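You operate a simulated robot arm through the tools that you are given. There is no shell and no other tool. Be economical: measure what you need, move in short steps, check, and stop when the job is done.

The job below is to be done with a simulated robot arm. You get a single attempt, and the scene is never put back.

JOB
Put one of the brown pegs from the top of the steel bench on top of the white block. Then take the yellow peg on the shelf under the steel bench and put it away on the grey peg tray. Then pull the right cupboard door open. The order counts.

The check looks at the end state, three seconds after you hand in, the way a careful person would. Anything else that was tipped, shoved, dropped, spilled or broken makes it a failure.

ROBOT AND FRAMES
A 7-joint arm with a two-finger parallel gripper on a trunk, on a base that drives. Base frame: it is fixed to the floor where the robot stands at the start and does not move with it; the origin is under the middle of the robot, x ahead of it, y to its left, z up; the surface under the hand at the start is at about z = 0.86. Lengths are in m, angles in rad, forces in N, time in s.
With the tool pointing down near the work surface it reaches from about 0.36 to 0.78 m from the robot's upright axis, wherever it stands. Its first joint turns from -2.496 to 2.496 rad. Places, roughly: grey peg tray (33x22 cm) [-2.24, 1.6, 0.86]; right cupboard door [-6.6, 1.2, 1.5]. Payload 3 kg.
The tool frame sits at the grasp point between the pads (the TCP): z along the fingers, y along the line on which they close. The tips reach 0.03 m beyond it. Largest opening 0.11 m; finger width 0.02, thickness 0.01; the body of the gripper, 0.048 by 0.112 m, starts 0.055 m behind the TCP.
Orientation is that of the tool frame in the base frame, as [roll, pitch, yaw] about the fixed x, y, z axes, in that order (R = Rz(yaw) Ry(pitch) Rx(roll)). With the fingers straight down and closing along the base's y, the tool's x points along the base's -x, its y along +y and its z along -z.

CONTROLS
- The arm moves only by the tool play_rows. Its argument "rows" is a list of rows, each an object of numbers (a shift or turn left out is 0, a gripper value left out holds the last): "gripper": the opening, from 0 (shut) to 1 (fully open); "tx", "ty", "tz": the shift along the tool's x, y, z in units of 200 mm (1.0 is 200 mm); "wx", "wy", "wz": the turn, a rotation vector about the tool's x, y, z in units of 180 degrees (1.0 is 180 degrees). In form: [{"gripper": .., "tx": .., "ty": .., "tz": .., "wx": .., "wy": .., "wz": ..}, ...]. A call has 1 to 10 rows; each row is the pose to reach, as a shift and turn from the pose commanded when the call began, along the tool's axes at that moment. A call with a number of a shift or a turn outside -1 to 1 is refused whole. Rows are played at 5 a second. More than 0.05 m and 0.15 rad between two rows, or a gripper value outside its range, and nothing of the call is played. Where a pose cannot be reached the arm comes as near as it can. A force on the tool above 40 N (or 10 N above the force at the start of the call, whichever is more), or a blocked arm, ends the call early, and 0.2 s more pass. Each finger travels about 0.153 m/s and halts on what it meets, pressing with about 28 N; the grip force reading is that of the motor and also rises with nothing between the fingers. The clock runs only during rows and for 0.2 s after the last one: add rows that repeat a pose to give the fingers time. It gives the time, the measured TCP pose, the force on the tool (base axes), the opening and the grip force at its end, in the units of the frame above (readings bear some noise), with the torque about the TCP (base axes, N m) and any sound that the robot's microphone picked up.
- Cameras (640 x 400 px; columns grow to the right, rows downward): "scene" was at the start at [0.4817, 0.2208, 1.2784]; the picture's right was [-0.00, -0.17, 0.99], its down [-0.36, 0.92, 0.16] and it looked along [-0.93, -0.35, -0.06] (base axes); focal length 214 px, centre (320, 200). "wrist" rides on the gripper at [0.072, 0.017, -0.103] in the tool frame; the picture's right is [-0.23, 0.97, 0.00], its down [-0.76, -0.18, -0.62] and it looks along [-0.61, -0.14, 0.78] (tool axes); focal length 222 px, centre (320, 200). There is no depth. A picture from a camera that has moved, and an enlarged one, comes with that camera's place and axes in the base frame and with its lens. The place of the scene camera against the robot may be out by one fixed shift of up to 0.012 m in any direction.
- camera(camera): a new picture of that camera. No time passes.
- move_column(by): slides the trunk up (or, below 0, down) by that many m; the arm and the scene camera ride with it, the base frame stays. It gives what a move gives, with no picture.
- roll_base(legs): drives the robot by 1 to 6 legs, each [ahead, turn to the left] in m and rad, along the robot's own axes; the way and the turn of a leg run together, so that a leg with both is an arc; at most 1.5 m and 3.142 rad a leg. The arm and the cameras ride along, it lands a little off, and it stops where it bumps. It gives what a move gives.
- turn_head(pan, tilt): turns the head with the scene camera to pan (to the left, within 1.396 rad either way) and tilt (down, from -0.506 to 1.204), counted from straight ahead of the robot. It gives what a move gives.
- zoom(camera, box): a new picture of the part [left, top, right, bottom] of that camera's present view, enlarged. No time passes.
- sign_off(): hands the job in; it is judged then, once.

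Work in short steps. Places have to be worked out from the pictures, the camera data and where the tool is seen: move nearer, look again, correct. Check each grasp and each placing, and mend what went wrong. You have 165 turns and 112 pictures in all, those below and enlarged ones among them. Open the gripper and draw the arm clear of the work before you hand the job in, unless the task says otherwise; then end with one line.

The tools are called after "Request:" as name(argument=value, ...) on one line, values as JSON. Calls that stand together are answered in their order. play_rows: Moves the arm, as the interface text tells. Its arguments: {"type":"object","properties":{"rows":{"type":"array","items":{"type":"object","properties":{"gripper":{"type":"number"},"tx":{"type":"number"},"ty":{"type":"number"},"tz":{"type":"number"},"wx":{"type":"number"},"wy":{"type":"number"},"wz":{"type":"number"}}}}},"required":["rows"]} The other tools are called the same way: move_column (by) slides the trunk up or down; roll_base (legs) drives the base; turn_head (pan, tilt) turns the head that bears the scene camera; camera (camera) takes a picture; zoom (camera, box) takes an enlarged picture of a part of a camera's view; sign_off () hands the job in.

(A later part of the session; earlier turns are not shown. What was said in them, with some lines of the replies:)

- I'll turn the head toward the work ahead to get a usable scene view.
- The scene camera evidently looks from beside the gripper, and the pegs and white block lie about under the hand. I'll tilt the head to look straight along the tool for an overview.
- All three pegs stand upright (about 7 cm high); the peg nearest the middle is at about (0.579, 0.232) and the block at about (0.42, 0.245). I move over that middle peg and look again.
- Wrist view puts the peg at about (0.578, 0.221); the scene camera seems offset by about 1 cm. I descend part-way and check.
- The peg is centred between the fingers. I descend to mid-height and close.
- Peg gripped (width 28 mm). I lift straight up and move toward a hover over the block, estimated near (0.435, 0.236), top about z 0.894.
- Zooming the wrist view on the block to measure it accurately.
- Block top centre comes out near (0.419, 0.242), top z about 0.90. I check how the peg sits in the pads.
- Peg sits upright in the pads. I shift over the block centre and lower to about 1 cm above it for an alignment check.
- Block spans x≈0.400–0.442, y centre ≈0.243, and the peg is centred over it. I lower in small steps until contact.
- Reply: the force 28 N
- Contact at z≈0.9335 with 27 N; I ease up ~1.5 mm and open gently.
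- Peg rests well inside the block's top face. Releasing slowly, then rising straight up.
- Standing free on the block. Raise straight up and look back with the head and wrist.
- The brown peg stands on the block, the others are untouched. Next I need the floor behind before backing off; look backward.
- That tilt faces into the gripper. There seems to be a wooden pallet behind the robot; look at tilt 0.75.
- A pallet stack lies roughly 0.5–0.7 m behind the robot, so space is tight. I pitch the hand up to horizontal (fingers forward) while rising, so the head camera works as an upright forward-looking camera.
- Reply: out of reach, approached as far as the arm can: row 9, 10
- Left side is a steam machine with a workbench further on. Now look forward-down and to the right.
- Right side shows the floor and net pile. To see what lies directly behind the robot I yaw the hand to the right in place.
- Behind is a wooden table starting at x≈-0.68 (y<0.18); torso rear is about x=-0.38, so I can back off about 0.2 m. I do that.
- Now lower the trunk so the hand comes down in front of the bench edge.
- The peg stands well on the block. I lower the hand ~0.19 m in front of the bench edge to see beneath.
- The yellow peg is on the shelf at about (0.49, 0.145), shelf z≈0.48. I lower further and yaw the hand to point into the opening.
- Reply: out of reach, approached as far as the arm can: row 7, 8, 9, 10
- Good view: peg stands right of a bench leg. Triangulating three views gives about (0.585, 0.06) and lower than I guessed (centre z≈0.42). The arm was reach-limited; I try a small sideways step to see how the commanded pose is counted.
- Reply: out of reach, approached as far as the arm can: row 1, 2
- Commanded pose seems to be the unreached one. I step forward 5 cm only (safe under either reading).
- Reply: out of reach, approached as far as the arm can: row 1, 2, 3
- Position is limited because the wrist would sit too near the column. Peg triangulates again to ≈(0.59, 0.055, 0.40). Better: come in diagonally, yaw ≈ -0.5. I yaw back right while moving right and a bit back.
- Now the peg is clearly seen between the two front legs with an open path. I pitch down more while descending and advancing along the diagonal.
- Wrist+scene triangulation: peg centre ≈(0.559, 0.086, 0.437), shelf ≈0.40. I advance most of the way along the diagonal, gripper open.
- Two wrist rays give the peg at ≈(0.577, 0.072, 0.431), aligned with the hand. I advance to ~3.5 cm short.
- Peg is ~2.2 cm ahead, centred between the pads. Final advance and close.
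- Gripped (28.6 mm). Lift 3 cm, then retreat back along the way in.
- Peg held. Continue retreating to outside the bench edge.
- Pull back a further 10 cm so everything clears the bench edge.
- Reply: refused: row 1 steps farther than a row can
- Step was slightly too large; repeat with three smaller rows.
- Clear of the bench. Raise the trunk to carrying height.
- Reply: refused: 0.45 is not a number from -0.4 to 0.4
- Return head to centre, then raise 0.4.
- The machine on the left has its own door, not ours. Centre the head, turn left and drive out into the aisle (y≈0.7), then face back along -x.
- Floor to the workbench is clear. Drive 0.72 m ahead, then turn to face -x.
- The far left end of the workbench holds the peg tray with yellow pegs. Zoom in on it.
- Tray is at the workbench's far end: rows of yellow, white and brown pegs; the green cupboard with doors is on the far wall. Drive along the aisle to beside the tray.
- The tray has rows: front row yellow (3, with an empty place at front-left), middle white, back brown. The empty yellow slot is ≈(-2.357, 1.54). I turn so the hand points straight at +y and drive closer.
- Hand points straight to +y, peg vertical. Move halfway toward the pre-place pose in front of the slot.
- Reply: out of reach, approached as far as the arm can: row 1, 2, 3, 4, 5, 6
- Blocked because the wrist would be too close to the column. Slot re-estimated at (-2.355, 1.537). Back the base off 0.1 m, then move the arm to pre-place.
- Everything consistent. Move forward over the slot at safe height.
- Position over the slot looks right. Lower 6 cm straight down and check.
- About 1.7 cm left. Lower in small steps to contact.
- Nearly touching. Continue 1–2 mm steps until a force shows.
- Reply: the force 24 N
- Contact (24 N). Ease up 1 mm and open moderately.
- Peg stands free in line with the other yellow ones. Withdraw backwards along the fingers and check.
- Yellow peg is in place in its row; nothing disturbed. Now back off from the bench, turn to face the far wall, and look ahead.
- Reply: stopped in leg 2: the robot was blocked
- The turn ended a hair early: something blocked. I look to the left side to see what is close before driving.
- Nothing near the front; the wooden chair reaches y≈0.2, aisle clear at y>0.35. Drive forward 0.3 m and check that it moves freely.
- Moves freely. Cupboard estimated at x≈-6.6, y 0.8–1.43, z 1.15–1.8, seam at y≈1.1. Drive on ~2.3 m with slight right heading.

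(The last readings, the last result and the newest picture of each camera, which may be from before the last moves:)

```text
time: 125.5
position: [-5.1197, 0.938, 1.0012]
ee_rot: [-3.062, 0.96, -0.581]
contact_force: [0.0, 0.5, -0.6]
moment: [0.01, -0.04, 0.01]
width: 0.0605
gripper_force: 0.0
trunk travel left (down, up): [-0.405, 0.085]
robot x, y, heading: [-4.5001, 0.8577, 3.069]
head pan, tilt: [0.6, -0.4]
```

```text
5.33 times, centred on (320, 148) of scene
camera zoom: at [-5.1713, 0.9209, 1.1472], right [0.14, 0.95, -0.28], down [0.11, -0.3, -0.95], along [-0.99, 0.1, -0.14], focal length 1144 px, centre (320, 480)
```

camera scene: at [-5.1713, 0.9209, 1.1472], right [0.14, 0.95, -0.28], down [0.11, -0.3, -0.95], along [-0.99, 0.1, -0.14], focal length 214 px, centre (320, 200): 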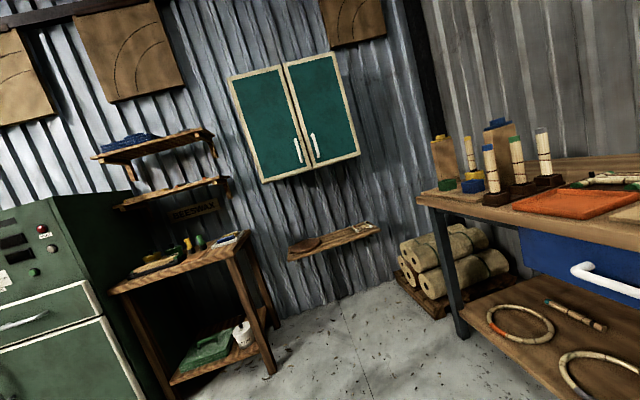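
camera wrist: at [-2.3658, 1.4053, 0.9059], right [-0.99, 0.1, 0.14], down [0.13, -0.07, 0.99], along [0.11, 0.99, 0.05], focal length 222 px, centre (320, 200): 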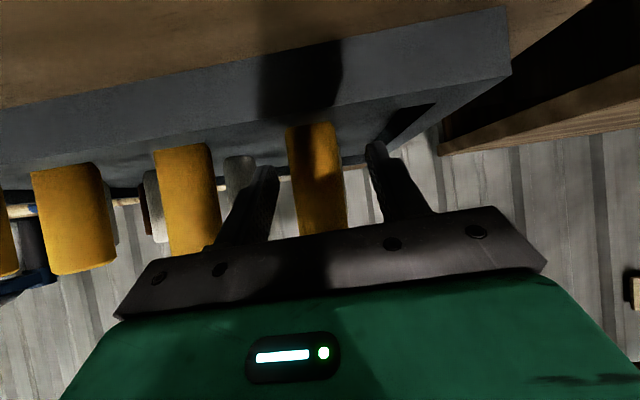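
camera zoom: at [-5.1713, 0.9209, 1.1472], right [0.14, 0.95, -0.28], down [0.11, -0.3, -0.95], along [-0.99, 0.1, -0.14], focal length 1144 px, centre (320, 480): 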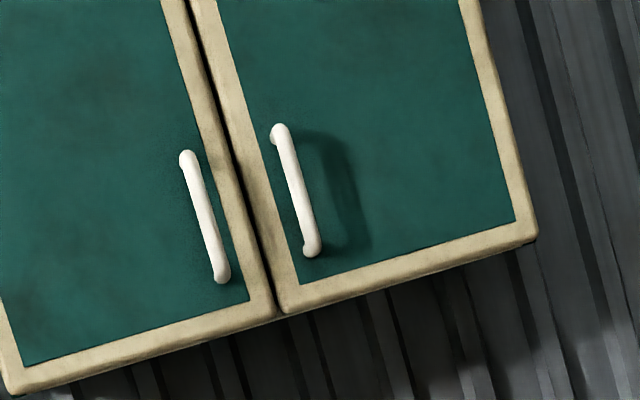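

The right door has a white vertical bar handle near the seam, roughly y≈1.13, z≈1.29. I raise and level the hand (pointing -x, closing sideways) here in free space.

Request:
play_rows(rows=[{"gripper": 0.8, "tx": -0.134, "ty": 0.015, "tz": -0.059, "wx": -0.0291, "wy": -0.0274, "wz": -0.007}, {"tx": -0.269, "ty": 0.03, "tz": -0.117, "wx": -0.0582, "wy": -0.0549, "wz": -0.014}, {"tx": -0.403, "ty": 0.045, "tz": -0.176, "wx": -0.0873, "wy": -0.0823, "wz": -0.021}, {"tx": -0.537, "ty": 0.06, "tz": -0.234, "wx": -0.1165, "wy": -0.1097, "wz": -0.0281}, {"tx": -0.671, "ty": 0.075, "tz": -0.293, "wx": -0.1456, "wy": -0.1371, "wz": -0.0351}, {"tx": -0.806, "ty": 0.09, "tz": -0.351, "wx": -0.1747, "wy": -0.1646, "wz": -0.0421}, {"tx": -0.94, "ty": 0.105, "tz": -0.41, "wx": -0.2038, "wy": -0.192, "wz": -0.0491}, {"tx": -0.94, "ty": 0.105, "tz": -0.41, "wx": -0.2038, "wy": -0.192, "wz": -0.0491}])

Request:
turn_head(pan=0, tilt=0)

Request:
camera(camera="scene")

```text
time: 127.3
position: [-5.1702, 0.9407, 1.2031]
ee_rot: [0.618, 1.571, -2.523]
contact_force: [0.0, -0.3, 0.7]
moment: [0.01, -0.01, 0.01]
width: 0.0877
gripper_force: 0.0
trunk travel left (down, up): [-0.405, 0.085]
robot x, y, heading: [-4.5029, 0.8556, 3.073]
head pan, tilt: [0.6, -0.4]
```

```text
time: 128.3
position: [-5.1709, 0.9399, 1.204]
ee_rot: [0.949, 1.57, -2.192]
contact_force: [-0.9, -0.4, 0.1]
moment: [-0.03, 0.01, -0.01]
width: 0.0878
gripper_force: 0.1
trunk travel left (down, up): [-0.405, 0.085]
robot x, y, heading: [-4.4979, 0.8537, 3.071]
head pan, tilt: [0.0, 0.0]
```

```text
40 pictures are left
camera scene: at [-5.1333, 0.9466, 1.3045], right [0.0, 1.0, 0.0], down [0.0, 0.0, -1.0], along [-1.0, 0.0, 0.0], focal length 214 px, centre (320, 200)
```

scene: 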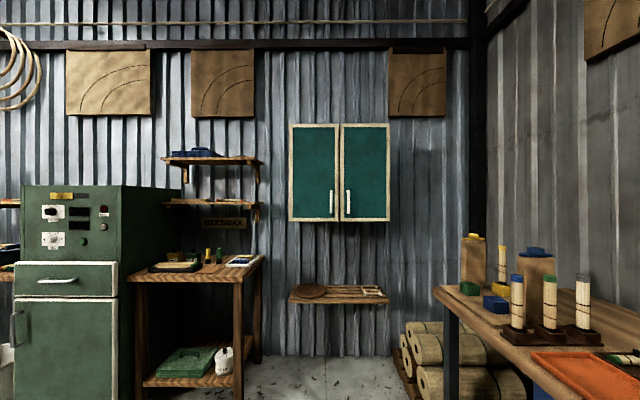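

Perfect level view. Drive forward 1.05 m toward the cupboard and re-measure.

Request:
roll_base(legs=[[1.05, 0]])

Request:
camera(camera="scene")

Request:
camera(camera="wrist")

```text
time: 133.7
position: [-6.2134, 1.0165, 1.203]
ee_rot: [0.714, 1.571, -2.432]
contact_force: [-0.2, 0.3, 0.0]
moment: [0.0, 0.0, 0.02]
width: 0.0879
gripper_force: 0.1
trunk travel left (down, up): [-0.405, 0.085]
robot x, y, heading: [-5.5429, 0.9296, 3.072]
head pan, tilt: [0.0, 0.0]
```

```text
39 pictures are left
camera scene: at [-6.176, 1.0242, 1.3044], right [0.0, 1.0, 0.0], down [0.0, 0.0, -1.0], along [-1.0, 0.0, 0.0], focal length 214 px, centre (320, 200)
```

scene: 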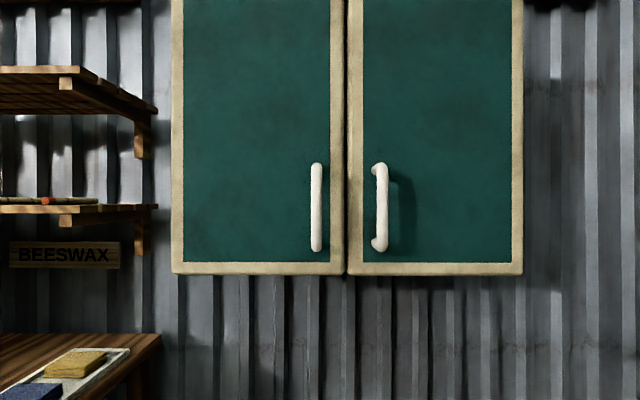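

```text
38 pictures are left
camera wrist: at [-6.1106, 1.0002, 1.1314], right [0.0, -0.97, 0.23], down [0.62, 0.18, 0.76], along [-0.78, 0.14, 0.61], focal length 222 px, centre (320, 200)
```

wrist: 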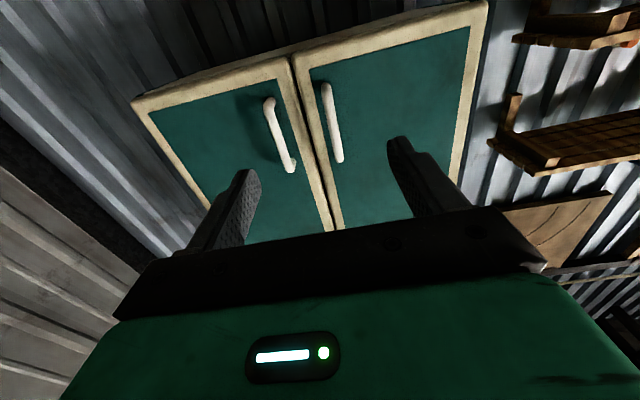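

Door face x≈-6.59; the right handle bar ≈(-6.55, 1.12, 1.29). Shift the hand right and up to line up, then drive 0.2 m closer.

Request:
play_rows(rows=[{"tx": -0.145, "ty": -0.17}, {"tx": -0.29, "ty": -0.34}, {"tx": -0.435, "ty": -0.5}, {"tx": -0.435, "ty": -0.5}])

Request:
roll_base(legs=[[0.2, 0]])

Request:
camera(camera="scene")

Request:
camera(camera="wrist")

```text
time: 134.7
position: [-6.2125, 1.1166, 1.2896]
ee_rot: [-2.679, 1.571, 0.459]
contact_force: [-0.1, 0.1, -0.4]
moment: [0.01, 0.04, 0.02]
width: 0.088
gripper_force: 0.0
trunk travel left (down, up): [-0.405, 0.085]
robot x, y, heading: [-5.5439, 0.9308, 3.069]
head pan, tilt: [0.0, 0.0]
```

```text
time: 136.3
position: [-6.4143, 1.1303, 1.2888]
ee_rot: [0.774, 1.57, -2.37]
contact_force: [0.5, -0.4, -0.2]
moment: [0.01, -0.02, -0.01]
width: 0.0881
gripper_force: 0.1
trunk travel left (down, up): [-0.405, 0.085]
robot x, y, heading: [-5.746, 0.9454, 3.065]
head pan, tilt: [0.0, 0.0]
```

```text
37 pictures are left
camera scene: at [-6.3763, 1.1363, 1.3913], right [0.0, 1.0, 0.0], down [0.0, 0.0, -1.0], along [-1.0, 0.0, 0.0], focal length 214 px, centre (320, 200)
```

scene: 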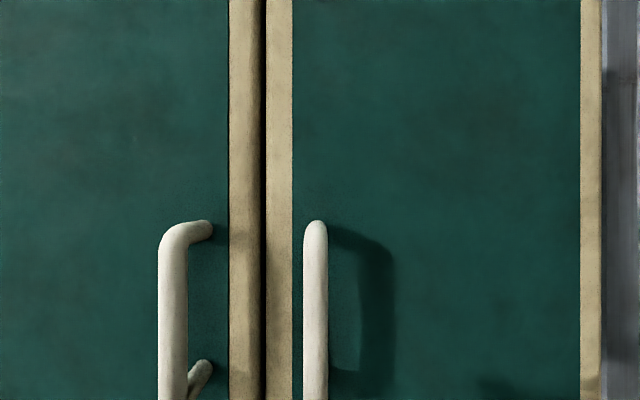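

```text
36 pictures are left
camera wrist: at [-6.3109, 1.1124, 1.2183], right [0.0, -0.97, 0.23], down [0.62, 0.18, 0.76], along [-0.78, 0.14, 0.61], focal length 222 px, centre (320, 200)
```

wrist: 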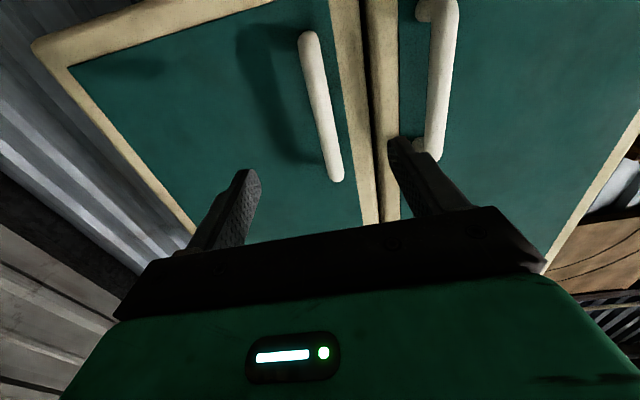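

Bar ≈(-6.555, 1.124), z 1.23–1.37. Advance 12 cm so the pads straddle it.

Request:
play_rows(rows=[{"ty": 0.03, "tx": -0.02, "tz": 0.2}, {"ty": 0.03, "tx": -0.02, "tz": 0.4}, {"ty": 0.03, "tx": -0.02, "tz": 0.55}, {"ty": 0.03, "tx": -0.02, "tz": 0.62}, {"ty": 0.03, "tx": -0.02, "tz": 0.62}])

Request:
camera(camera="wrist")

Request:
turn_head(pan=0, tilt=0.6)

Request:
camera(camera="scene")

```text
time: 137.5
position: [-6.5407, 1.1249, 1.2929]
ee_rot: [-2.73, 1.57, 0.412]
contact_force: [0.0, 0.4, -1.0]
moment: [-0.01, 0.01, 0.02]
width: 0.0878
gripper_force: 0.1
trunk travel left (down, up): [-0.405, 0.085]
robot x, y, heading: [-5.7433, 0.946, 3.07]
head pan, tilt: [0.0, 0.0]
```

```text
35 pictures are left
camera wrist: at [-6.4371, 1.1074, 1.2213], right [0.0, -0.97, 0.23], down [0.62, 0.18, 0.76], along [-0.78, 0.14, 0.61], focal length 222 px, centre (320, 200)
```

wrist: 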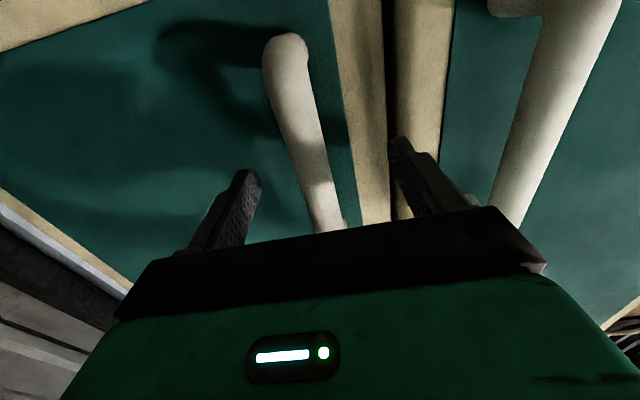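

```text
time: 138.5
position: [-6.5405, 1.1248, 1.2929]
ee_rot: [-2.632, 1.569, 0.51]
contact_force: [0.0, -0.2, 0.3]
moment: [0.03, -0.03, -0.01]
width: 0.0881
gripper_force: 0.1
trunk travel left (down, up): [-0.405, 0.085]
robot x, y, heading: [-5.7452, 0.9455, 3.073]
head pan, tilt: [0.0, 0.6]
```

```text
34 pictures are left
camera scene: at [-6.5009, 1.1315, 1.3392], right [0.0, 1.0, 0.0], down [0.56, 0.0, -0.83], along [-0.83, 0.0, -0.56], focal length 214 px, centre (320, 200)
```

scene: 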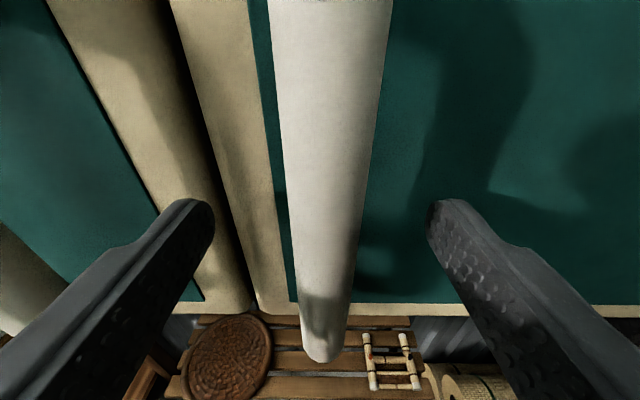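

The bar is centred between the pads. Close on it.

Request:
play_rows(rows=[{"gripper": 0.5}, {"gripper": 0.2}, {"gripper": 0.05}, {"gripper": 0.0}, {"gripper": 0.0}])

Request:
camera(camera="scene")

```text
time: 139.7
position: [-6.5402, 1.1257, 1.293]
ee_rot: [2.256, 1.569, -0.887]
contact_force: [-2.0, 10.5, 1.7]
moment: [0.09, -0.12, -0.17]
width: 0.0198
gripper_force: 44.7
trunk travel left (down, up): [-0.405, 0.085]
robot x, y, heading: [-5.7425, 0.9437, 3.07]
head pan, tilt: [0.0, 0.6]
```

```text
33 pictures are left
camera scene: at [-6.5009, 1.133, 1.3391], right [0.0, 1.0, 0.0], down [0.57, 0.0, -0.82], along [-0.82, 0.0, -0.57], focal length 214 px, centre (320, 200)
```

scene: 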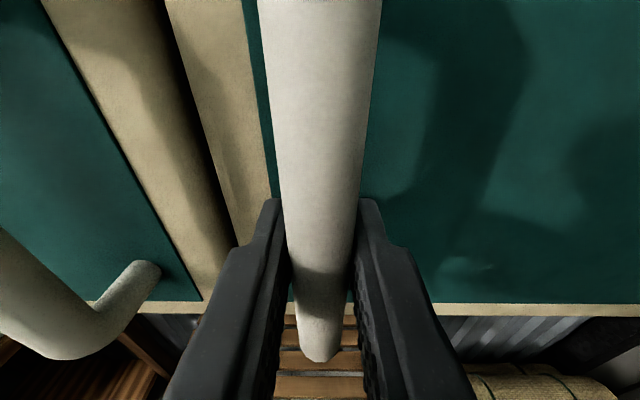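

Handle gripped (20 mm). Hinge ≈(-6.59, 1.405). Pull along the arc, the first part with partial yaw.

Request:
play_rows(rows=[{"tz": -0.104, "ty": -0.017, "wx": -0.0167}, {"tz": -0.207, "ty": -0.042, "wx": -0.0334}, {"tz": -0.307, "ty": -0.075, "wx": -0.05}, {"tz": -0.307, "ty": -0.075, "wx": -0.05}])

Request:
camera(camera="scene")

```text
time: 140.5
position: [-6.4873, 1.1464, 1.2927]
ee_rot: [1.691, 1.564, -1.33]
contact_force: [-9.5, 21.6, -7.4]
moment: [0.78, -0.28, -0.09]
width: 0.0198
gripper_force: 45.1
trunk travel left (down, up): [-0.405, 0.085]
robot x, y, heading: [-5.7443, 0.9447, 3.07]
head pan, tilt: [0.0, 0.6]
stopped in row 3: the force on the tool passed its limit at 44 N (the readings are from after the stop); the commanded pose is now the measured one
```

```text
32 pictures are left
camera scene: at [-6.4486, 1.1577, 1.3391], right [-0.12, 0.99, -0.01], down [0.56, 0.06, -0.82], along [-0.82, -0.1, -0.57], focal length 214 px, centre (320, 200)
```

scene: 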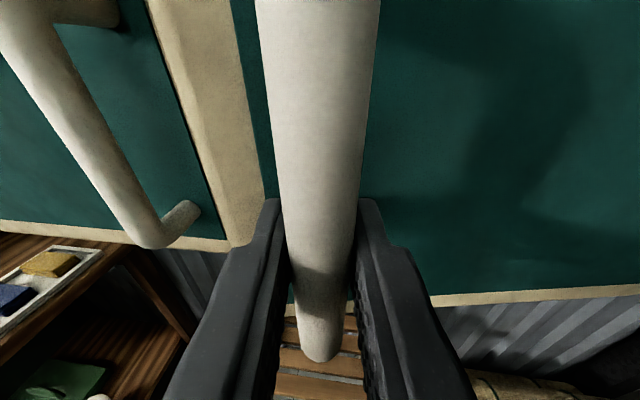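

The door is moving; the arc bends more to +y than assumed. Recomputed hinge ≈(-6.591, 1.396); continue with smaller steps.

Request:
play_rows(rows=[{"tz": -0.065, "ty": -0.022, "wx": -0.0143}, {"tz": -0.128, "ty": -0.045, "wx": -0.0286}, {"tz": -0.19, "ty": -0.07, "wx": -0.043}, {"tz": -0.251, "ty": -0.1, "wx": -0.0573}, {"tz": -0.31, "ty": -0.132, "wx": -0.0716}, {"tz": -0.368, "ty": -0.168, "wx": -0.086}, {"tz": -0.368, "ty": -0.168, "wx": -0.086}])

```text
time: 141.4
position: [-6.4429, 1.1712, 1.292]
ee_rot: [1.941, 1.563, -0.927]
contact_force: [-15.7, 24.3, -11.8]
moment: [0.88, -0.72, -0.32]
width: 0.0199
gripper_force: 44.7
trunk travel left (down, up): [-0.405, 0.085]
robot x, y, heading: [-5.7426, 0.9491, 3.072]
head pan, tilt: [0.0, 0.6]
stopped in row 4: the force on the tool passed its limit at 43 N (the readings are from after the stop); the commanded pose is now the measured one
```

Door opens further (yaw ~0.27). Side force shows the arc centre is slightly deeper; I refit hinge ≈(-6.61, 1.40), add relief to +y and go on.

Request:
play_rows(rows=[{"tz": -0.005, "ty": -0.02}, {"tz": -0.071, "ty": -0.0455, "wx": -0.0143}, {"tz": -0.1354, "ty": -0.0753, "wx": -0.0286}, {"tz": -0.198, "ty": -0.108, "wx": -0.043}, {"tz": -0.2595, "ty": -0.1438, "wx": -0.0573}, {"tz": -0.3187, "ty": -0.183, "wx": -0.0716}, {"tz": -0.3757, "ty": -0.225, "wx": -0.086}])

Request:
camera(camera="scene")

```text
time: 142.8
position: [-6.3934, 1.2144, 1.2935]
ee_rot: [2.54, 1.562, -0.107]
contact_force: [-1.1, 2.5, -13.5]
moment: [0.5, -0.05, -0.42]
width: 0.0197
gripper_force: 45.0
trunk travel left (down, up): [-0.405, 0.085]
robot x, y, heading: [-5.7441, 0.9456, 3.067]
head pan, tilt: [0.0, 0.6]
stopped in row 6: the force on the tool passed its limit at 43 N (the readings are from after the stop); the commanded pose is now the measured one
```

```text
31 pictures are left
camera scene: at [-6.3605, 1.2417, 1.3399], right [-0.47, 0.88, 0.0], down [0.5, 0.27, -0.82], along [-0.72, -0.39, -0.57], focal length 214 px, centre (320, 200)
```

scene: 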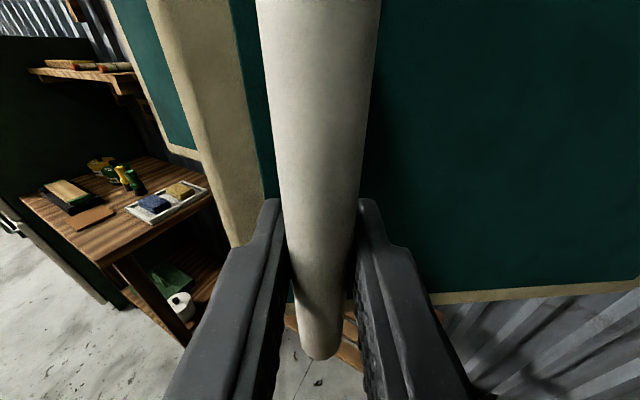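

Door about 30° open. Continue along the arc.

Request:
play_rows(rows=[{"tz": -0.0706, "ty": -0.0363, "wx": -0.0159}, {"tz": -0.1353, "ty": -0.0668, "wx": -0.0318}, {"tz": -0.1983, "ty": -0.1004, "wx": -0.0477}, {"tz": -0.2591, "ty": -0.1375, "wx": -0.0637}, {"tz": -0.3187, "ty": -0.1775, "wx": -0.0796}, {"tz": -0.3756, "ty": -0.22, "wx": -0.0955}])

```text
time: 144.0
position: [-6.3574, 1.2673, 1.2931]
ee_rot: [2.511, 1.563, 0.096]
contact_force: [7.3, -3.5, -10.7]
moment: [0.46, 0.44, -0.32]
width: 0.02
gripper_force: 45.2
trunk travel left (down, up): [-0.405, 0.085]
robot x, y, heading: [-5.7405, 0.9431, 3.068]
head pan, tilt: [0.0, 0.6]
stopped in row 5: the force on the tool passed its limit at 42 N (the readings are from after the stop); the commanded pose is now the measured one
```

About 50° open. Continue.

Request:
play_rows(rows=[{"tz": -0.07, "ty": -0.022, "wx": -0.0159}, {"tz": -0.135, "ty": -0.052, "wx": -0.0318}, {"tz": -0.198, "ty": -0.085, "wx": -0.0477}, {"tz": -0.259, "ty": -0.121, "wx": -0.0637}, {"tz": -0.3187, "ty": -0.16, "wx": -0.0796}, {"tz": -0.376, "ty": -0.203, "wx": -0.0955}, {"tz": -0.431, "ty": -0.249, "wx": -0.1114}])

Request:
camera(camera="scene")

```text
time: 145.6
position: [-6.3239, 1.3521, 1.2941]
ee_rot: [1.84, 1.569, -0.254]
contact_force: [-21.4, 4.5, 28.8]
moment: [-0.61, 0.67, 0.09]
width: 0.0197
gripper_force: 44.6
out of reach, approached as far as the arm can: row 7
trunk travel left (down, up): [-0.405, 0.085]
robot x, y, heading: [-5.7456, 0.9451, 3.069]
head pan, tilt: [0.0, 0.6]
```

```text
30 pictures are left
camera scene: at [-6.3055, 1.3944, 1.3402], right [-0.87, 0.5, 0.0], down [0.28, 0.49, -0.82], along [-0.41, -0.71, -0.57], focal length 214 px, centre (320, 200)
```

scene: 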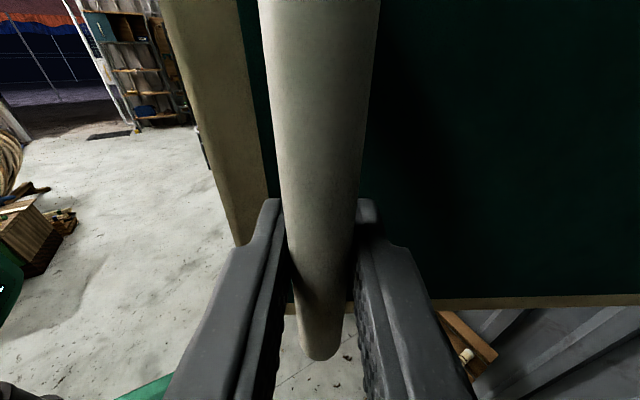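

Door at about 68°. Wrist yaw is near its limit, so continue the arc with translation only, letting the bar turn in the pads.

Request:
play_rows(rows=[{"tz": -0.067, "ty": -0.027}, {"tz": -0.133, "ty": -0.057}, {"tz": -0.1975, "ty": -0.091}, {"tz": -0.26, "ty": -0.1276}, {"tz": -0.319, "ty": -0.167}, {"tz": -0.319, "ty": -0.167}])

Request:
camera(camera="scene")

```text
time: 145.9
position: [-6.3232, 1.3519, 1.2943]
ee_rot: [1.61, 1.568, -0.485]
contact_force: [-5.4, 0.8, 2.3]
moment: [0.51, -0.13, -0.09]
width: 0.02
gripper_force: 44.7
out of reach, approached as far as the arm can: row 1
trunk travel left (down, up): [-0.405, 0.085]
robot x, y, heading: [-5.7463, 0.9462, 3.071]
head pan, tilt: [0.0, 0.6]
stopped in row 1: the force on the tool passed its limit at 49 N (the readings are from after the stop); the commanded pose is now the measured one
```

```text
29 pictures are left
camera scene: at [-6.3053, 1.395, 1.3402], right [-0.87, 0.5, 0.0], down [0.28, 0.49, -0.83], along [-0.41, -0.71, -0.56], focal length 214 px, centre (320, 200)
```

scene: 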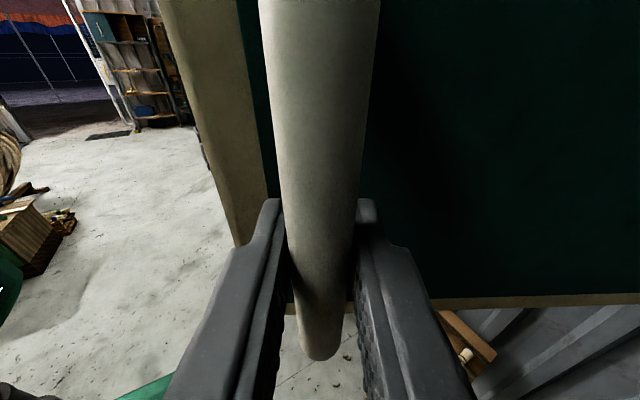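

That's the arm's reach limit here; forces are low and the door stays. I'll release the handle, back out, and then nudge the door a bit wider from the inside.

Request:
play_rows(rows=[{"gripper": 0.3}, {"gripper": 0.6}, {"gripper": 0.6}, {"gripper": 0.6, "tz": -0.1}, {"gripper": 0.6, "tz": -0.2}, {"gripper": 0.6, "tz": -0.3}, {"gripper": 0.6, "tz": -0.4}])

Request:
camera(camera="scene")

```text
time: 147.6
position: [-6.3125, 1.355, 1.2895]
ee_rot: [1.973, 1.568, -0.124]
contact_force: [0.8, 0.5, 0.0]
moment: [-0.04, 0.0, 0.0]
width: 0.066
gripper_force: 0.0
out of reach, approached as far as the arm can: row 4, 5, 6, 7
trunk travel left (down, up): [-0.405, 0.085]
robot x, y, heading: [-5.7472, 0.9464, 3.073]
head pan, tilt: [0.0, 0.6]
```

```text
28 pictures are left
camera scene: at [-6.295, 1.3985, 1.3353], right [-0.87, 0.5, 0.0], down [0.28, 0.49, -0.82], along [-0.41, -0.71, -0.57], focal length 214 px, centre (320, 200)
```

scene: 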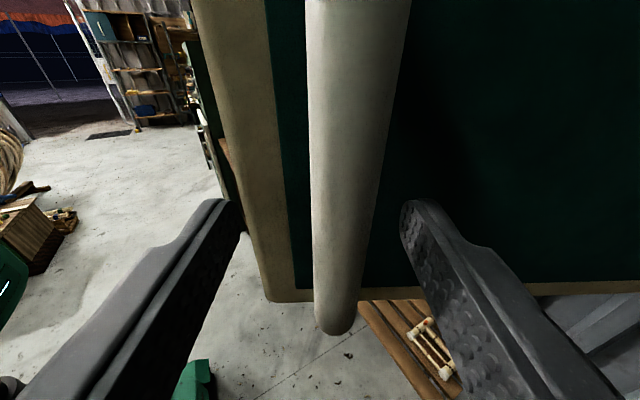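

Released and the door stays. Turning the base right by ~0.22 rad moves the hand straight back off the handle.

Request:
roll_base(legs=[[0, -0.22]])

Request:
camera(camera="scene")

```text
time: 148.8
position: [-6.2063, 1.4634, 1.2929]
ee_rot: [-2.17, 1.512, 1.799]
contact_force: [-17.6, 10.8, -18.7]
moment: [-0.9, 1.09, 1.85]
width: 0.0661
gripper_force: 0.1
trunk travel left (down, up): [-0.405, 0.085]
robot x, y, heading: [-5.7427, 0.938, 2.847]
head pan, tilt: [0.0, 0.6]
```

```text
27 pictures are left
camera scene: at [-6.1796, 1.4966, 1.3397], right [-0.74, 0.68, 0.05], down [0.37, 0.46, -0.81], along [-0.57, -0.57, -0.59], focal length 214 px, centre (320, 200)
```

scene: 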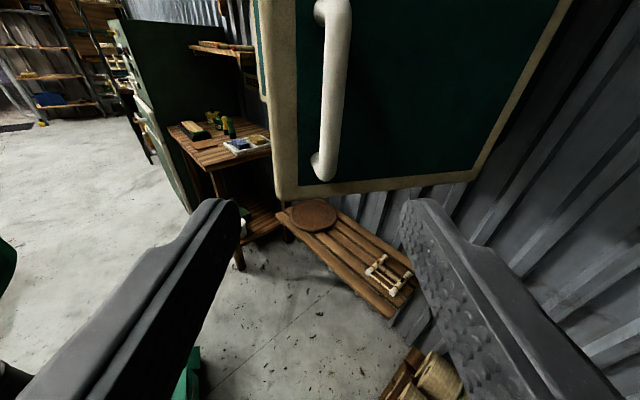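

There is a residual force reading; check the wrist view to see what the hand may be touching.

Request:
camera(camera="wrist")

Request:
turn_head(pan=-1.2, tilt=0.3)

Request:
camera(camera="scene")

```text
26 pictures are left
camera wrist: at [-6.125, 1.5306, 1.2233], right [0.72, -0.67, 0.18], down [0.3, 0.54, 0.79], along [-0.63, -0.51, 0.59], focal length 222 px, centre (320, 200)
```

wrist: 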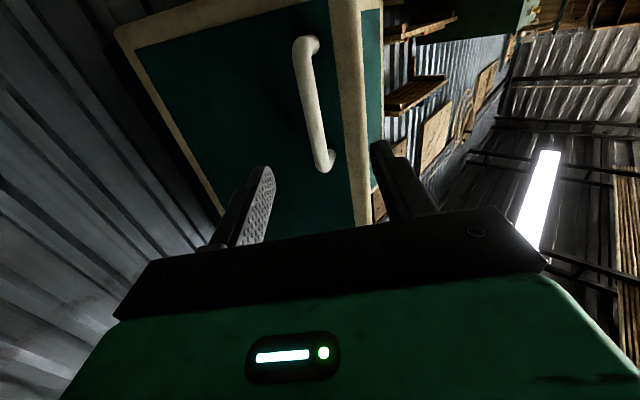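

```text
time: 150.2
position: [-6.2056, 1.4598, 1.2958]
ee_rot: [-2.193, 1.515, 1.777]
contact_force: [-0.3, -0.2, 0.5]
moment: [0.01, 0.03, 0.02]
width: 0.0659
gripper_force: 0.1
trunk travel left (down, up): [-0.405, 0.085]
robot x, y, heading: [-5.746, 0.9389, 2.846]
head pan, tilt: [-1.201, 0.3]
```

```text
25 pictures are left
camera scene: at [-6.2069, 1.5925, 1.3752], right [0.36, 0.93, 0.05], down [0.26, -0.06, -0.96], along [-0.89, 0.36, -0.27], focal length 214 px, centre (320, 200)
```

scene: 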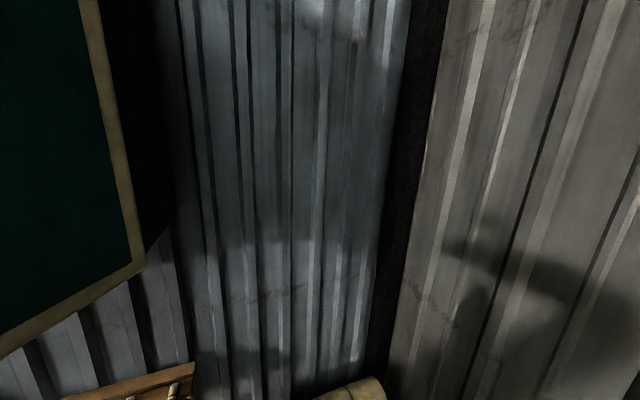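

Force is gone and the hand is clear. Back the base off 0.35 m and look at the door from a distance.

Request:
turn_head(pan=0, tilt=0.1)

Request:
roll_base(legs=[[-0.35, 0]])

Request:
camera(camera="scene")

```text
time: 151.6
position: [-6.2061, 1.4613, 1.2947]
ee_rot: [-2.194, 1.516, 1.775]
contact_force: [0.5, 0.7, 0.6]
moment: [0.02, 0.01, -0.01]
width: 0.0656
gripper_force: 0.1
trunk travel left (down, up): [-0.405, 0.085]
robot x, y, heading: [-5.7466, 0.9366, 2.85]
head pan, tilt: [0.0, 0.099]
```

```text
time: 153.8
position: [-5.8698, 1.3579, 1.2948]
ee_rot: [-2.196, 1.515, 1.775]
contact_force: [-0.2, 0.3, 0.2]
moment: [-0.02, 0.04, -0.01]
width: 0.0662
gripper_force: 0.1
trunk travel left (down, up): [-0.405, 0.085]
robot x, y, heading: [-5.4075, 0.8382, 2.845]
head pan, tilt: [0.0, 0.099]
```

```text
24 pictures are left
camera scene: at [-5.8458, 1.3871, 1.3879], right [-0.74, 0.67, 0.04], down [0.06, 0.13, -0.99], along [-0.67, -0.73, -0.13], focal length 214 px, centre (320, 200)
```

scene: 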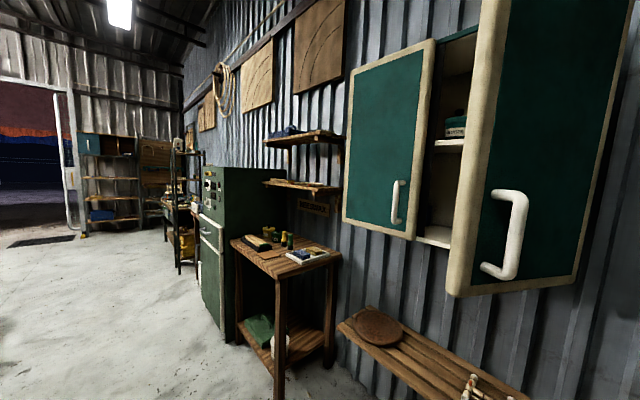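

The door is open about 60°. To be safe I'll nudge it wider from the inside: first bring the hand back to pointing -x, left of the door.

Request:
play_rows(rows=[{"gripper": 0.0, "tz": 0.149, "ty": 0.082, "wx": 0.0255}, {"tz": 0.298, "ty": 0.164, "wx": 0.051}, {"tz": 0.446, "ty": 0.246, "wx": 0.0765}, {"tz": 0.595, "ty": 0.328, "wx": 0.102}, {"tz": 0.744, "ty": 0.41, "wx": 0.1275}])

Request:
play_rows(rows=[{"tz": 0.105, "ty": 0.133, "wx": 0.027}, {"tz": 0.21, "ty": 0.267, "wx": 0.054}, {"tz": 0.315, "ty": 0.4, "wx": 0.081}, {"tz": 0.42, "ty": 0.533, "wx": 0.108}, {"tz": 0.526, "ty": 0.667, "wx": 0.135}, {"tz": 0.526, "ty": 0.667, "wx": 0.135}])

Request:
camera(camera="scene")

```text
time: 155.2
position: [-5.9773, 1.1428, 1.3125]
ee_rot: [-1.085, 1.368, 2.778]
contact_force: [-1.0, -0.4, -0.5]
moment: [-0.05, 0.05, 0.08]
width: 0.0
gripper_force: 27.6
trunk travel left (down, up): [-0.405, 0.085]
robot x, y, heading: [-5.4078, 0.8345, 2.849]
head pan, tilt: [0.0, 0.099]
stopped in row 5: the arm was blocked; the commanded pose is now the measured one
```

```text
time: 156.6
position: [-5.9701, 0.971, 1.2985]
ee_rot: [-0.668, 1.367, 2.77]
contact_force: [0.3, -0.3, -0.1]
moment: [-0.02, 0.04, -0.02]
width: 0.0
gripper_force: 27.8
trunk travel left (down, up): [-0.405, 0.085]
robot x, y, heading: [-5.4106, 0.8331, 2.848]
head pan, tilt: [0.0, 0.099]
```

```text
23 pictures are left
camera scene: at [-5.9168, 0.9817, 1.3823], right [-0.28, 0.95, 0.13], down [-0.09, 0.1, -0.99], along [-0.95, -0.29, 0.06], focal length 214 px, centre (320, 200)
```

scene: 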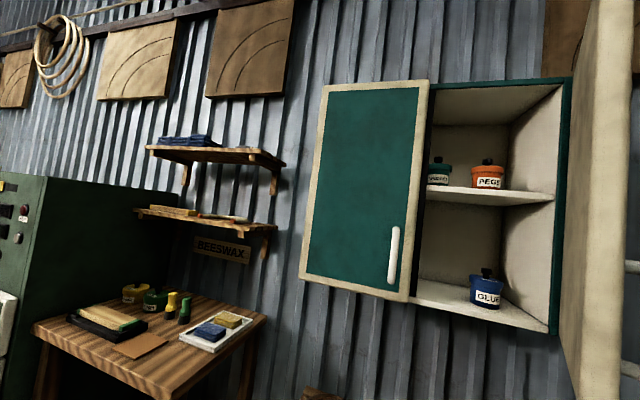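

The inside is visible; door ≈66°. Straighten the hand, then drive 0.38 m forward so the closed fingers sit inside the door's swing.

Request:
play_rows(rows=[{"wx": 0.035, "wy": 0.022}, {"wx": 0.07, "wy": 0.043}, {"wx": 0.095, "wy": 0.06}, {"wx": 0.095, "wy": 0.06}])

Request:
roll_base(legs=[[0.38, 0]])

Request:
turn_head(pan=-0.6, tilt=0.1)

Request:
camera(camera="scene")

```text
time: 157.6
position: [-5.9854, 0.9616, 1.3406]
ee_rot: [-1.163, 1.45, 2.065]
contact_force: [-0.7, -1.9, -0.2]
moment: [-0.02, 0.03, -0.12]
width: 0.0
gripper_force: 27.8
out of reach, approached as far as the arm can: row 1, 2, 3, 4
trunk travel left (down, up): [-0.405, 0.085]
robot x, y, heading: [-5.4094, 0.8343, 2.848]
head pan, tilt: [0.0, 0.099]
```

```text
time: 160.0
position: [-6.3472, 1.0697, 1.3406]
ee_rot: [-1.137, 1.45, 2.097]
contact_force: [0.3, 0.2, 0.5]
moment: [-0.03, 0.04, -0.02]
width: 0.0001
gripper_force: 27.9
trunk travel left (down, up): [-0.405, 0.085]
robot x, y, heading: [-5.7686, 0.9443, 2.851]
head pan, tilt: [0.0, 0.099]
```

```text
time: 161.0
position: [-6.3469, 1.0704, 1.3415]
ee_rot: [-1.138, 1.447, 2.096]
contact_force: [0.0, 0.2, 0.6]
moment: [0.02, -0.02, 0.02]
width: 0.0001
gripper_force: 28.0
trunk travel left (down, up): [-0.405, 0.085]
robot x, y, heading: [-5.7691, 0.9444, 2.855]
head pan, tilt: [-0.6, 0.099]
```

```text
22 pictures are left
camera scene: at [-6.2947, 1.1219, 1.4366], right [0.49, 0.87, 0.06], down [0.03, 0.06, -1.0], along [-0.87, 0.49, 0.01], focal length 214 px, centre (320, 200)
```

scene: 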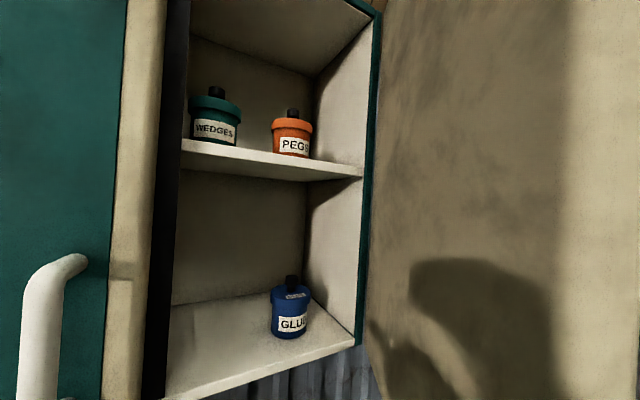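

Fingers are inside the door's swing. Now push sideways (+y) gently against the inner side.

Request:
play_rows(rows=[{"ty": -0.163, "tz": 0.136}, {"ty": -0.362, "tz": 0.118}, {"ty": -0.52, "tz": 0.1}, {"ty": -0.62, "tz": 0.09}, {"ty": -0.72, "tz": 0.08}, {"ty": -0.8, "tz": 0.075}, {"ty": -0.88, "tz": 0.07}, {"ty": -0.95, "tz": 0.065}])

Request:
camera(camera="scene")

```text
time: 162.5
position: [-6.3706, 1.2239, 1.3586]
ee_rot: [-1.159, 1.448, 2.077]
contact_force: [29.0, -12.3, -13.4]
moment: [0.38, 4.42, -2.84]
width: 0.0
gripper_force: 27.8
trunk travel left (down, up): [-0.405, 0.085]
robot x, y, heading: [-5.7699, 0.9475, 2.852]
head pan, tilt: [-0.6, 0.099]
stopped in row 7: the force on the tool passed its limit at 50 N (the readings are from after the stop); the commanded pose is now the measured one
```

```text
21 pictures are left
camera scene: at [-6.3177, 1.2773, 1.454], right [0.51, 0.86, 0.06], down [0.03, 0.05, -1.0], along [-0.86, 0.51, 0.0], focal length 214 px, centre (320, 200)
```

scene: 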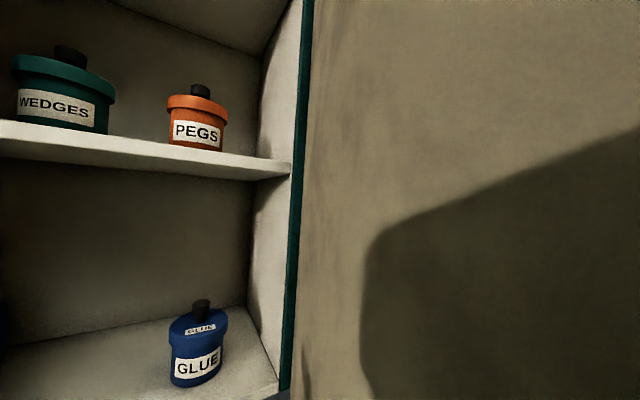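

The wider hand body met the door's edge rather than the face. Back off left, then yaw the hand to the right so that only the fingertips touch the inner face.

Request:
play_rows(rows=[{"ty": 0.15}, {"ty": 0.3}, {"ty": 0.45, "wx": 0.043, "tx": 0.05}, {"ty": 0.45, "wx": 0.086, "tx": 0.1}, {"ty": 0.45, "wx": 0.129, "tx": 0.15}, {"ty": 0.45, "wx": 0.172, "tx": 0.2}, {"ty": 0.45, "wx": 0.215, "tx": 0.25}, {"ty": 0.45, "wx": 0.25, "tx": 0.3}, {"ty": 0.45, "wx": 0.25, "tx": 0.3}])

Request:
turn_head(pan=0, tilt=0.3)

Request:
camera(camera="scene")

```text
time: 164.5
position: [-6.3718, 1.143, 1.2886]
ee_rot: [-0.392, 1.449, 2.054]
contact_force: [-0.5, 0.0, -0.1]
moment: [-0.04, 0.02, -0.05]
width: 0.0
gripper_force: 27.7
out of reach, approached as far as the arm can: row 5, 6
trunk travel left (down, up): [-0.405, 0.085]
robot x, y, heading: [-5.7703, 0.9464, 2.852]
head pan, tilt: [-0.6, 0.099]
```

```text
time: 165.5
position: [-6.3716, 1.1431, 1.2889]
ee_rot: [-0.384, 1.452, 2.067]
contact_force: [0.0, 0.5, 1.0]
moment: [0.01, -0.03, 0.02]
width: 0.0
gripper_force: 28.0
trunk travel left (down, up): [-0.405, 0.085]
robot x, y, heading: [-5.772, 0.9438, 2.851]
head pan, tilt: [0.0, 0.3]
```

```text
20 pictures are left
camera scene: at [-6.3413, 1.1173, 1.3578], right [0.64, 0.77, 0.04], down [0.17, -0.09, -0.98], along [-0.75, 0.64, -0.19], focal length 214 px, centre (320, 200)
```

scene: 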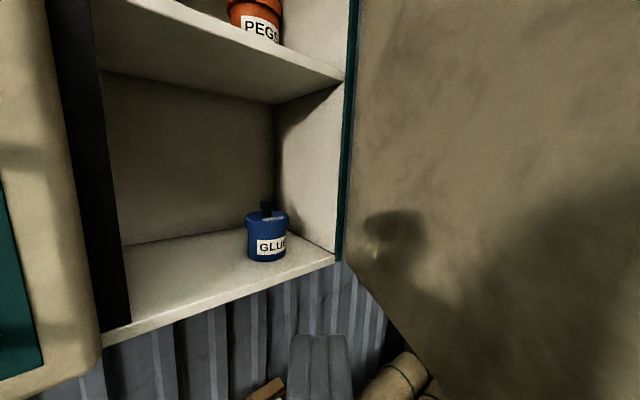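

Hand now points into the right side. Push along +y with the fingers against the inner face, in small steps.

Request:
play_rows(rows=[{"tz": 0.1925, "ty": 0.16}, {"tz": 0.3525, "ty": -0.0325}, {"tz": 0.48, "ty": -0.1865}, {"tz": 0.545, "ty": -0.263}, {"tz": 0.6085, "ty": -0.34}, {"tz": 0.66, "ty": -0.4}, {"tz": 0.7045, "ty": -0.456}, {"tz": 0.765, "ty": -0.568}, {"tz": 0.81, "ty": -0.661}, {"tz": 0.855, "ty": -0.754}])

Request:
camera(camera="scene")

```text
time: 167.7
position: [-6.4059, 1.3658, 1.3147]
ee_rot: [-0.377, 1.449, 2.071]
contact_force: [0.1, 0.0, 0.2]
moment: [0.03, 0.01, 0.01]
width: 0.0
gripper_force: 28.1
trunk travel left (down, up): [-0.405, 0.085]
robot x, y, heading: [-5.7706, 0.9478, 2.847]
head pan, tilt: [0.0, 0.3]
```

```text
19 pictures are left
camera scene: at [-6.3762, 1.3404, 1.3831], right [0.64, 0.77, 0.04], down [0.17, -0.09, -0.98], along [-0.75, 0.64, -0.19], focal length 214 px, centre (320, 200)
```

scene: 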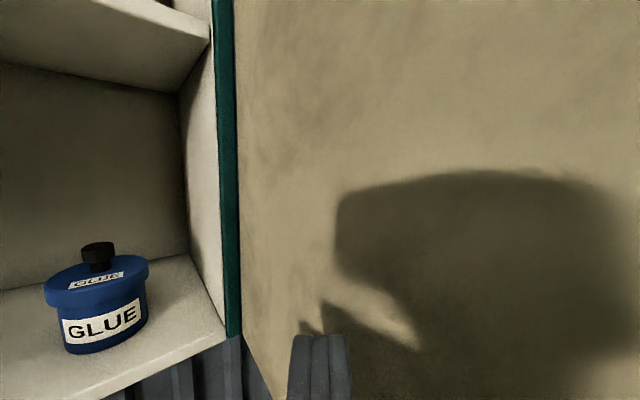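

No force now and the door has swung further. Withdraw the hand back left the same way, then back off and look.

Request:
play_rows(rows=[{"tz": -0.09, "ty": 0.15}, {"tz": -0.2, "ty": 0.32}, {"tz": -0.35, "ty": 0.48}, {"tz": -0.5, "ty": 0.65}, {"tz": -0.65, "ty": 0.78}, {"tz": -0.75, "ty": 0.85}])

Request:
roll_base(legs=[[-0.45, 0]])

Request:
turn_head(pan=0.2, tilt=0.1)

Request:
camera(camera="scene")

```text
time: 169.1
position: [-6.4005, 1.1415, 1.2905]
ee_rot: [-0.374, 1.449, 2.077]
contact_force: [0.0, 0.4, 0.4]
moment: [0.01, 0.05, 0.02]
width: 0.0
gripper_force: 28.2
trunk travel left (down, up): [-0.405, 0.085]
robot x, y, heading: [-5.7759, 0.9451, 2.852]
head pan, tilt: [0.0, 0.3]
```

```text
time: 171.8
position: [-5.9597, 1.0154, 1.2897]
ee_rot: [-0.382, 1.45, 2.063]
contact_force: [0.2, 0.7, -0.5]
moment: [-0.02, 0.01, 0.03]
width: 0.0001
gripper_force: 27.8
trunk travel left (down, up): [-0.405, 0.085]
robot x, y, heading: [-5.3275, 0.8142, 2.849]
head pan, tilt: [0.0, 0.3]
```

```text
time: 172.6
position: [-5.96, 1.0135, 1.2895]
ee_rot: [-0.381, 1.45, 2.066]
contact_force: [0.7, -0.1, -0.2]
moment: [0.0, 0.02, 0.0]
width: 0.0
gripper_force: 28.0
trunk travel left (down, up): [-0.405, 0.085]
robot x, y, heading: [-5.3313, 0.8137, 2.85]
head pan, tilt: [0.201, 0.099]
```

```text
18 pictures are left
camera scene: at [-5.9377, 0.9701, 1.3768], right [0.48, 0.88, 0.07], down [0.03, 0.06, -1.0], along [-0.88, 0.48, 0.0], focal length 214 px, centre (320, 200)
```

scene: 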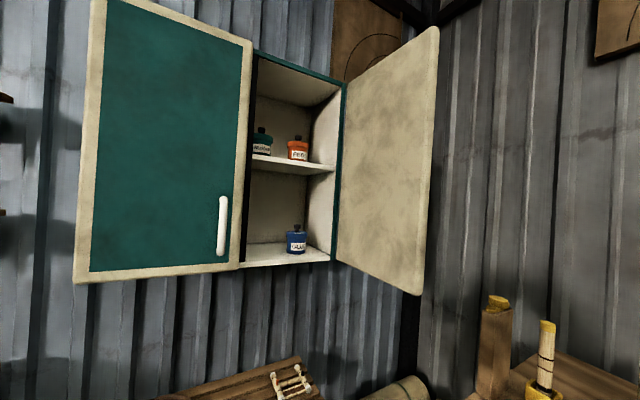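

The door is now open about 90° and the cupboard contents are untouched. One thing remains: the earlier "blocked" stop near the wooden table. I turn around to check that nothing there was disturbed.

Request:
roll_base(legs=[[-0.25, 0], [0, 3.0]])

Request:
turn_head(pan=0.75, tilt=0.15)

Request:
camera(camera="scene")

```text
time: 178.6
position: [-5.1795, 0.0839, 1.2914]
ee_rot: [-0.384, 1.448, -2.466]
contact_force: [2.0, 0.4, -0.1]
moment: [0.02, 0.03, -0.08]
width: 0.0
gripper_force: 28.0
trunk travel left (down, up): [-0.405, 0.085]
robot x, y, heading: [-5.1626, 0.7497, -1.655]
head pan, tilt: [0.201, 0.099]
stopped in leg 2: the robot was blocked; the commanded pose is now the measured one
```

```text
time: 179.5
position: [-5.1804, 0.0845, 1.2906]
ee_rot: [-0.379, 1.449, -2.463]
contact_force: [0.6, 0.3, 0.2]
moment: [-0.01, 0.01, 0.02]
width: 0.0
gripper_force: 27.9
trunk travel left (down, up): [-0.405, 0.085]
robot x, y, heading: [-5.161, 0.7534, -1.647]
head pan, tilt: [0.75, 0.15]
```

```text
17 pictures are left
camera scene: at [-5.0893, 0.12, 1.3684], right [-0.97, -0.23, 0.11], down [-0.13, 0.07, -0.99], along [0.22, -0.97, -0.1], focal length 214 px, centre (320, 200)
```

scene: 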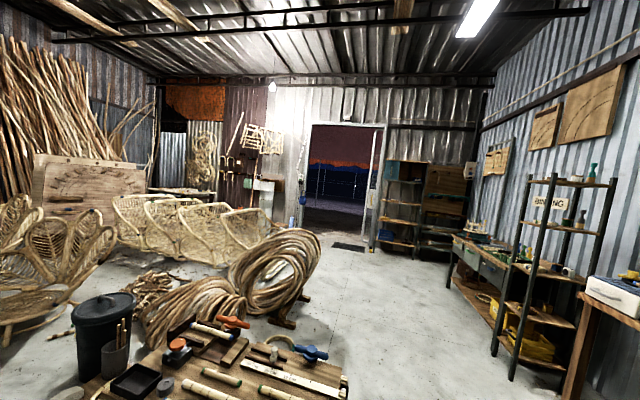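

Blocked again, now with the robot's rear toward the right-hand bench. Move forward slightly and continue turning, so I can see that bench.

Request:
roll_base(legs=[[0.2, 0], [0, 0.9]])

Request:
turn_head(pan=1.3, tilt=0.2)

Request:
camera(camera="scene")

```text
time: 183.5
position: [-4.6757, 0.1124, 1.2911]
ee_rot: [-0.378, 1.45, -1.579]
contact_force: [0.1, 0.2, 0.3]
moment: [-0.01, 0.03, 0.01]
width: 0.0001
gripper_force: 27.5
trunk travel left (down, up): [-0.405, 0.085]
robot x, y, heading: [-5.2035, 0.5232, -0.763]
head pan, tilt: [0.75, 0.15]
```

```text
time: 184.4
position: [-4.6754, 0.112, 1.291]
ee_rot: [-0.38, 1.449, -1.581]
contact_force: [-0.4, 0.2, -0.1]
moment: [0.06, 0.0, 0.0]
width: 0.0002
gripper_force: 27.8
trunk travel left (down, up): [-0.405, 0.085]
robot x, y, heading: [-5.1973, 0.5205, -0.774]
head pan, tilt: [1.3, 0.201]
```

```text
16 pictures are left
camera scene: at [-4.6325, 0.2591, 1.3582], right [0.1, -0.99, 0.12], down [-0.2, -0.14, -0.97], along [0.97, 0.07, -0.21], focal length 214 px, centre (320, 200)
```

scene: 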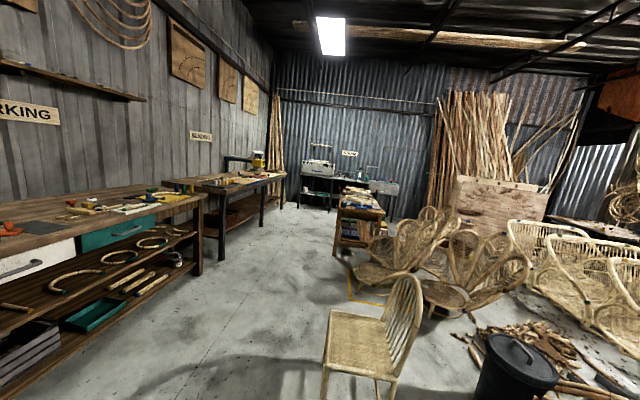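

Zoom on the wooden table area, the tray, and the near rack.

Request:
zoom(camera="scene", box=[180, 130, 420, 280])

Request:
zoom(camera="scene", box=[0, 170, 240, 320])

```text
2.67 times, centred on (300, 205) of scene
camera zoom: at [-4.6325, 0.2591, 1.3582], right [0.1, -0.99, 0.12], down [-0.2, -0.14, -0.97], along [0.97, 0.07, -0.21], focal length 572 px, centre (373, 187)
```

zoom: 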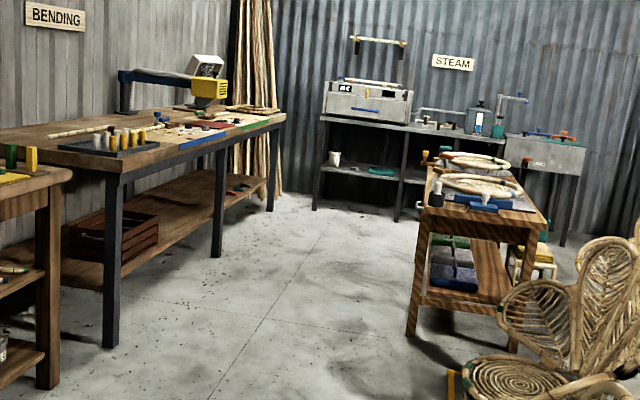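

```text
2.67 times, centred on (120, 245) of scene
camera zoom: at [-4.6325, 0.2591, 1.3582], right [0.1, -0.99, 0.12], down [-0.2, -0.14, -0.97], along [0.97, 0.07, -0.21], focal length 572 px, centre (853, 80)
```

zoom: 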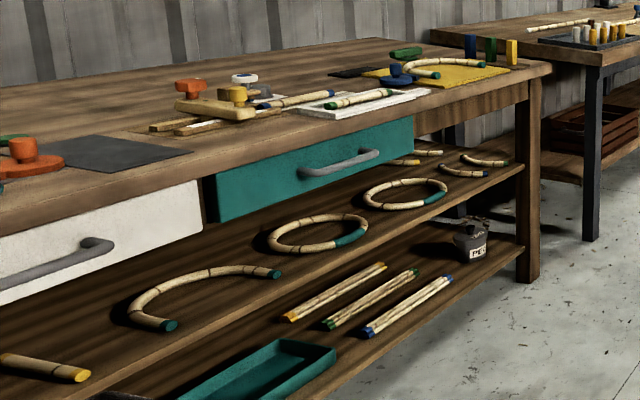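

Everything is in order: tray complete, table and racks undisturbed. Open the gripper (arm is clear of everything) and hand in.

Request:
play_rows(rows=[{"gripper": 0.5}, {"gripper": 1.0}, {"gripper": 1.0}])

Request:
sign_off()

```text
time: 185.2
position: [-4.6754, 0.1114, 1.293]
ee_rot: [-0.379, 1.45, -1.58]
contact_force: [-0.1, 0.5, -0.3]
moment: [-0.03, 0.01, 0.05]
width: 0.11
gripper_force: 0.1
trunk travel left (down, up): [-0.405, 0.085]
robot x, y, heading: [-5.2019, 0.5262, -0.766]
head pan, tilt: [1.3, 0.201]
```

```text
The job is handed in.
```

All three steps are done in order and handed in: a brown peg stands on the white block, the yellow peg is in the empty place of the tray's yellow row, and the right cupboard door is open about 90°. The base was blocked twice while turning; I looked round afterwards and saw nothing disturbed, but I did not find what it had met, and I did not see the block again after leaving the bench.
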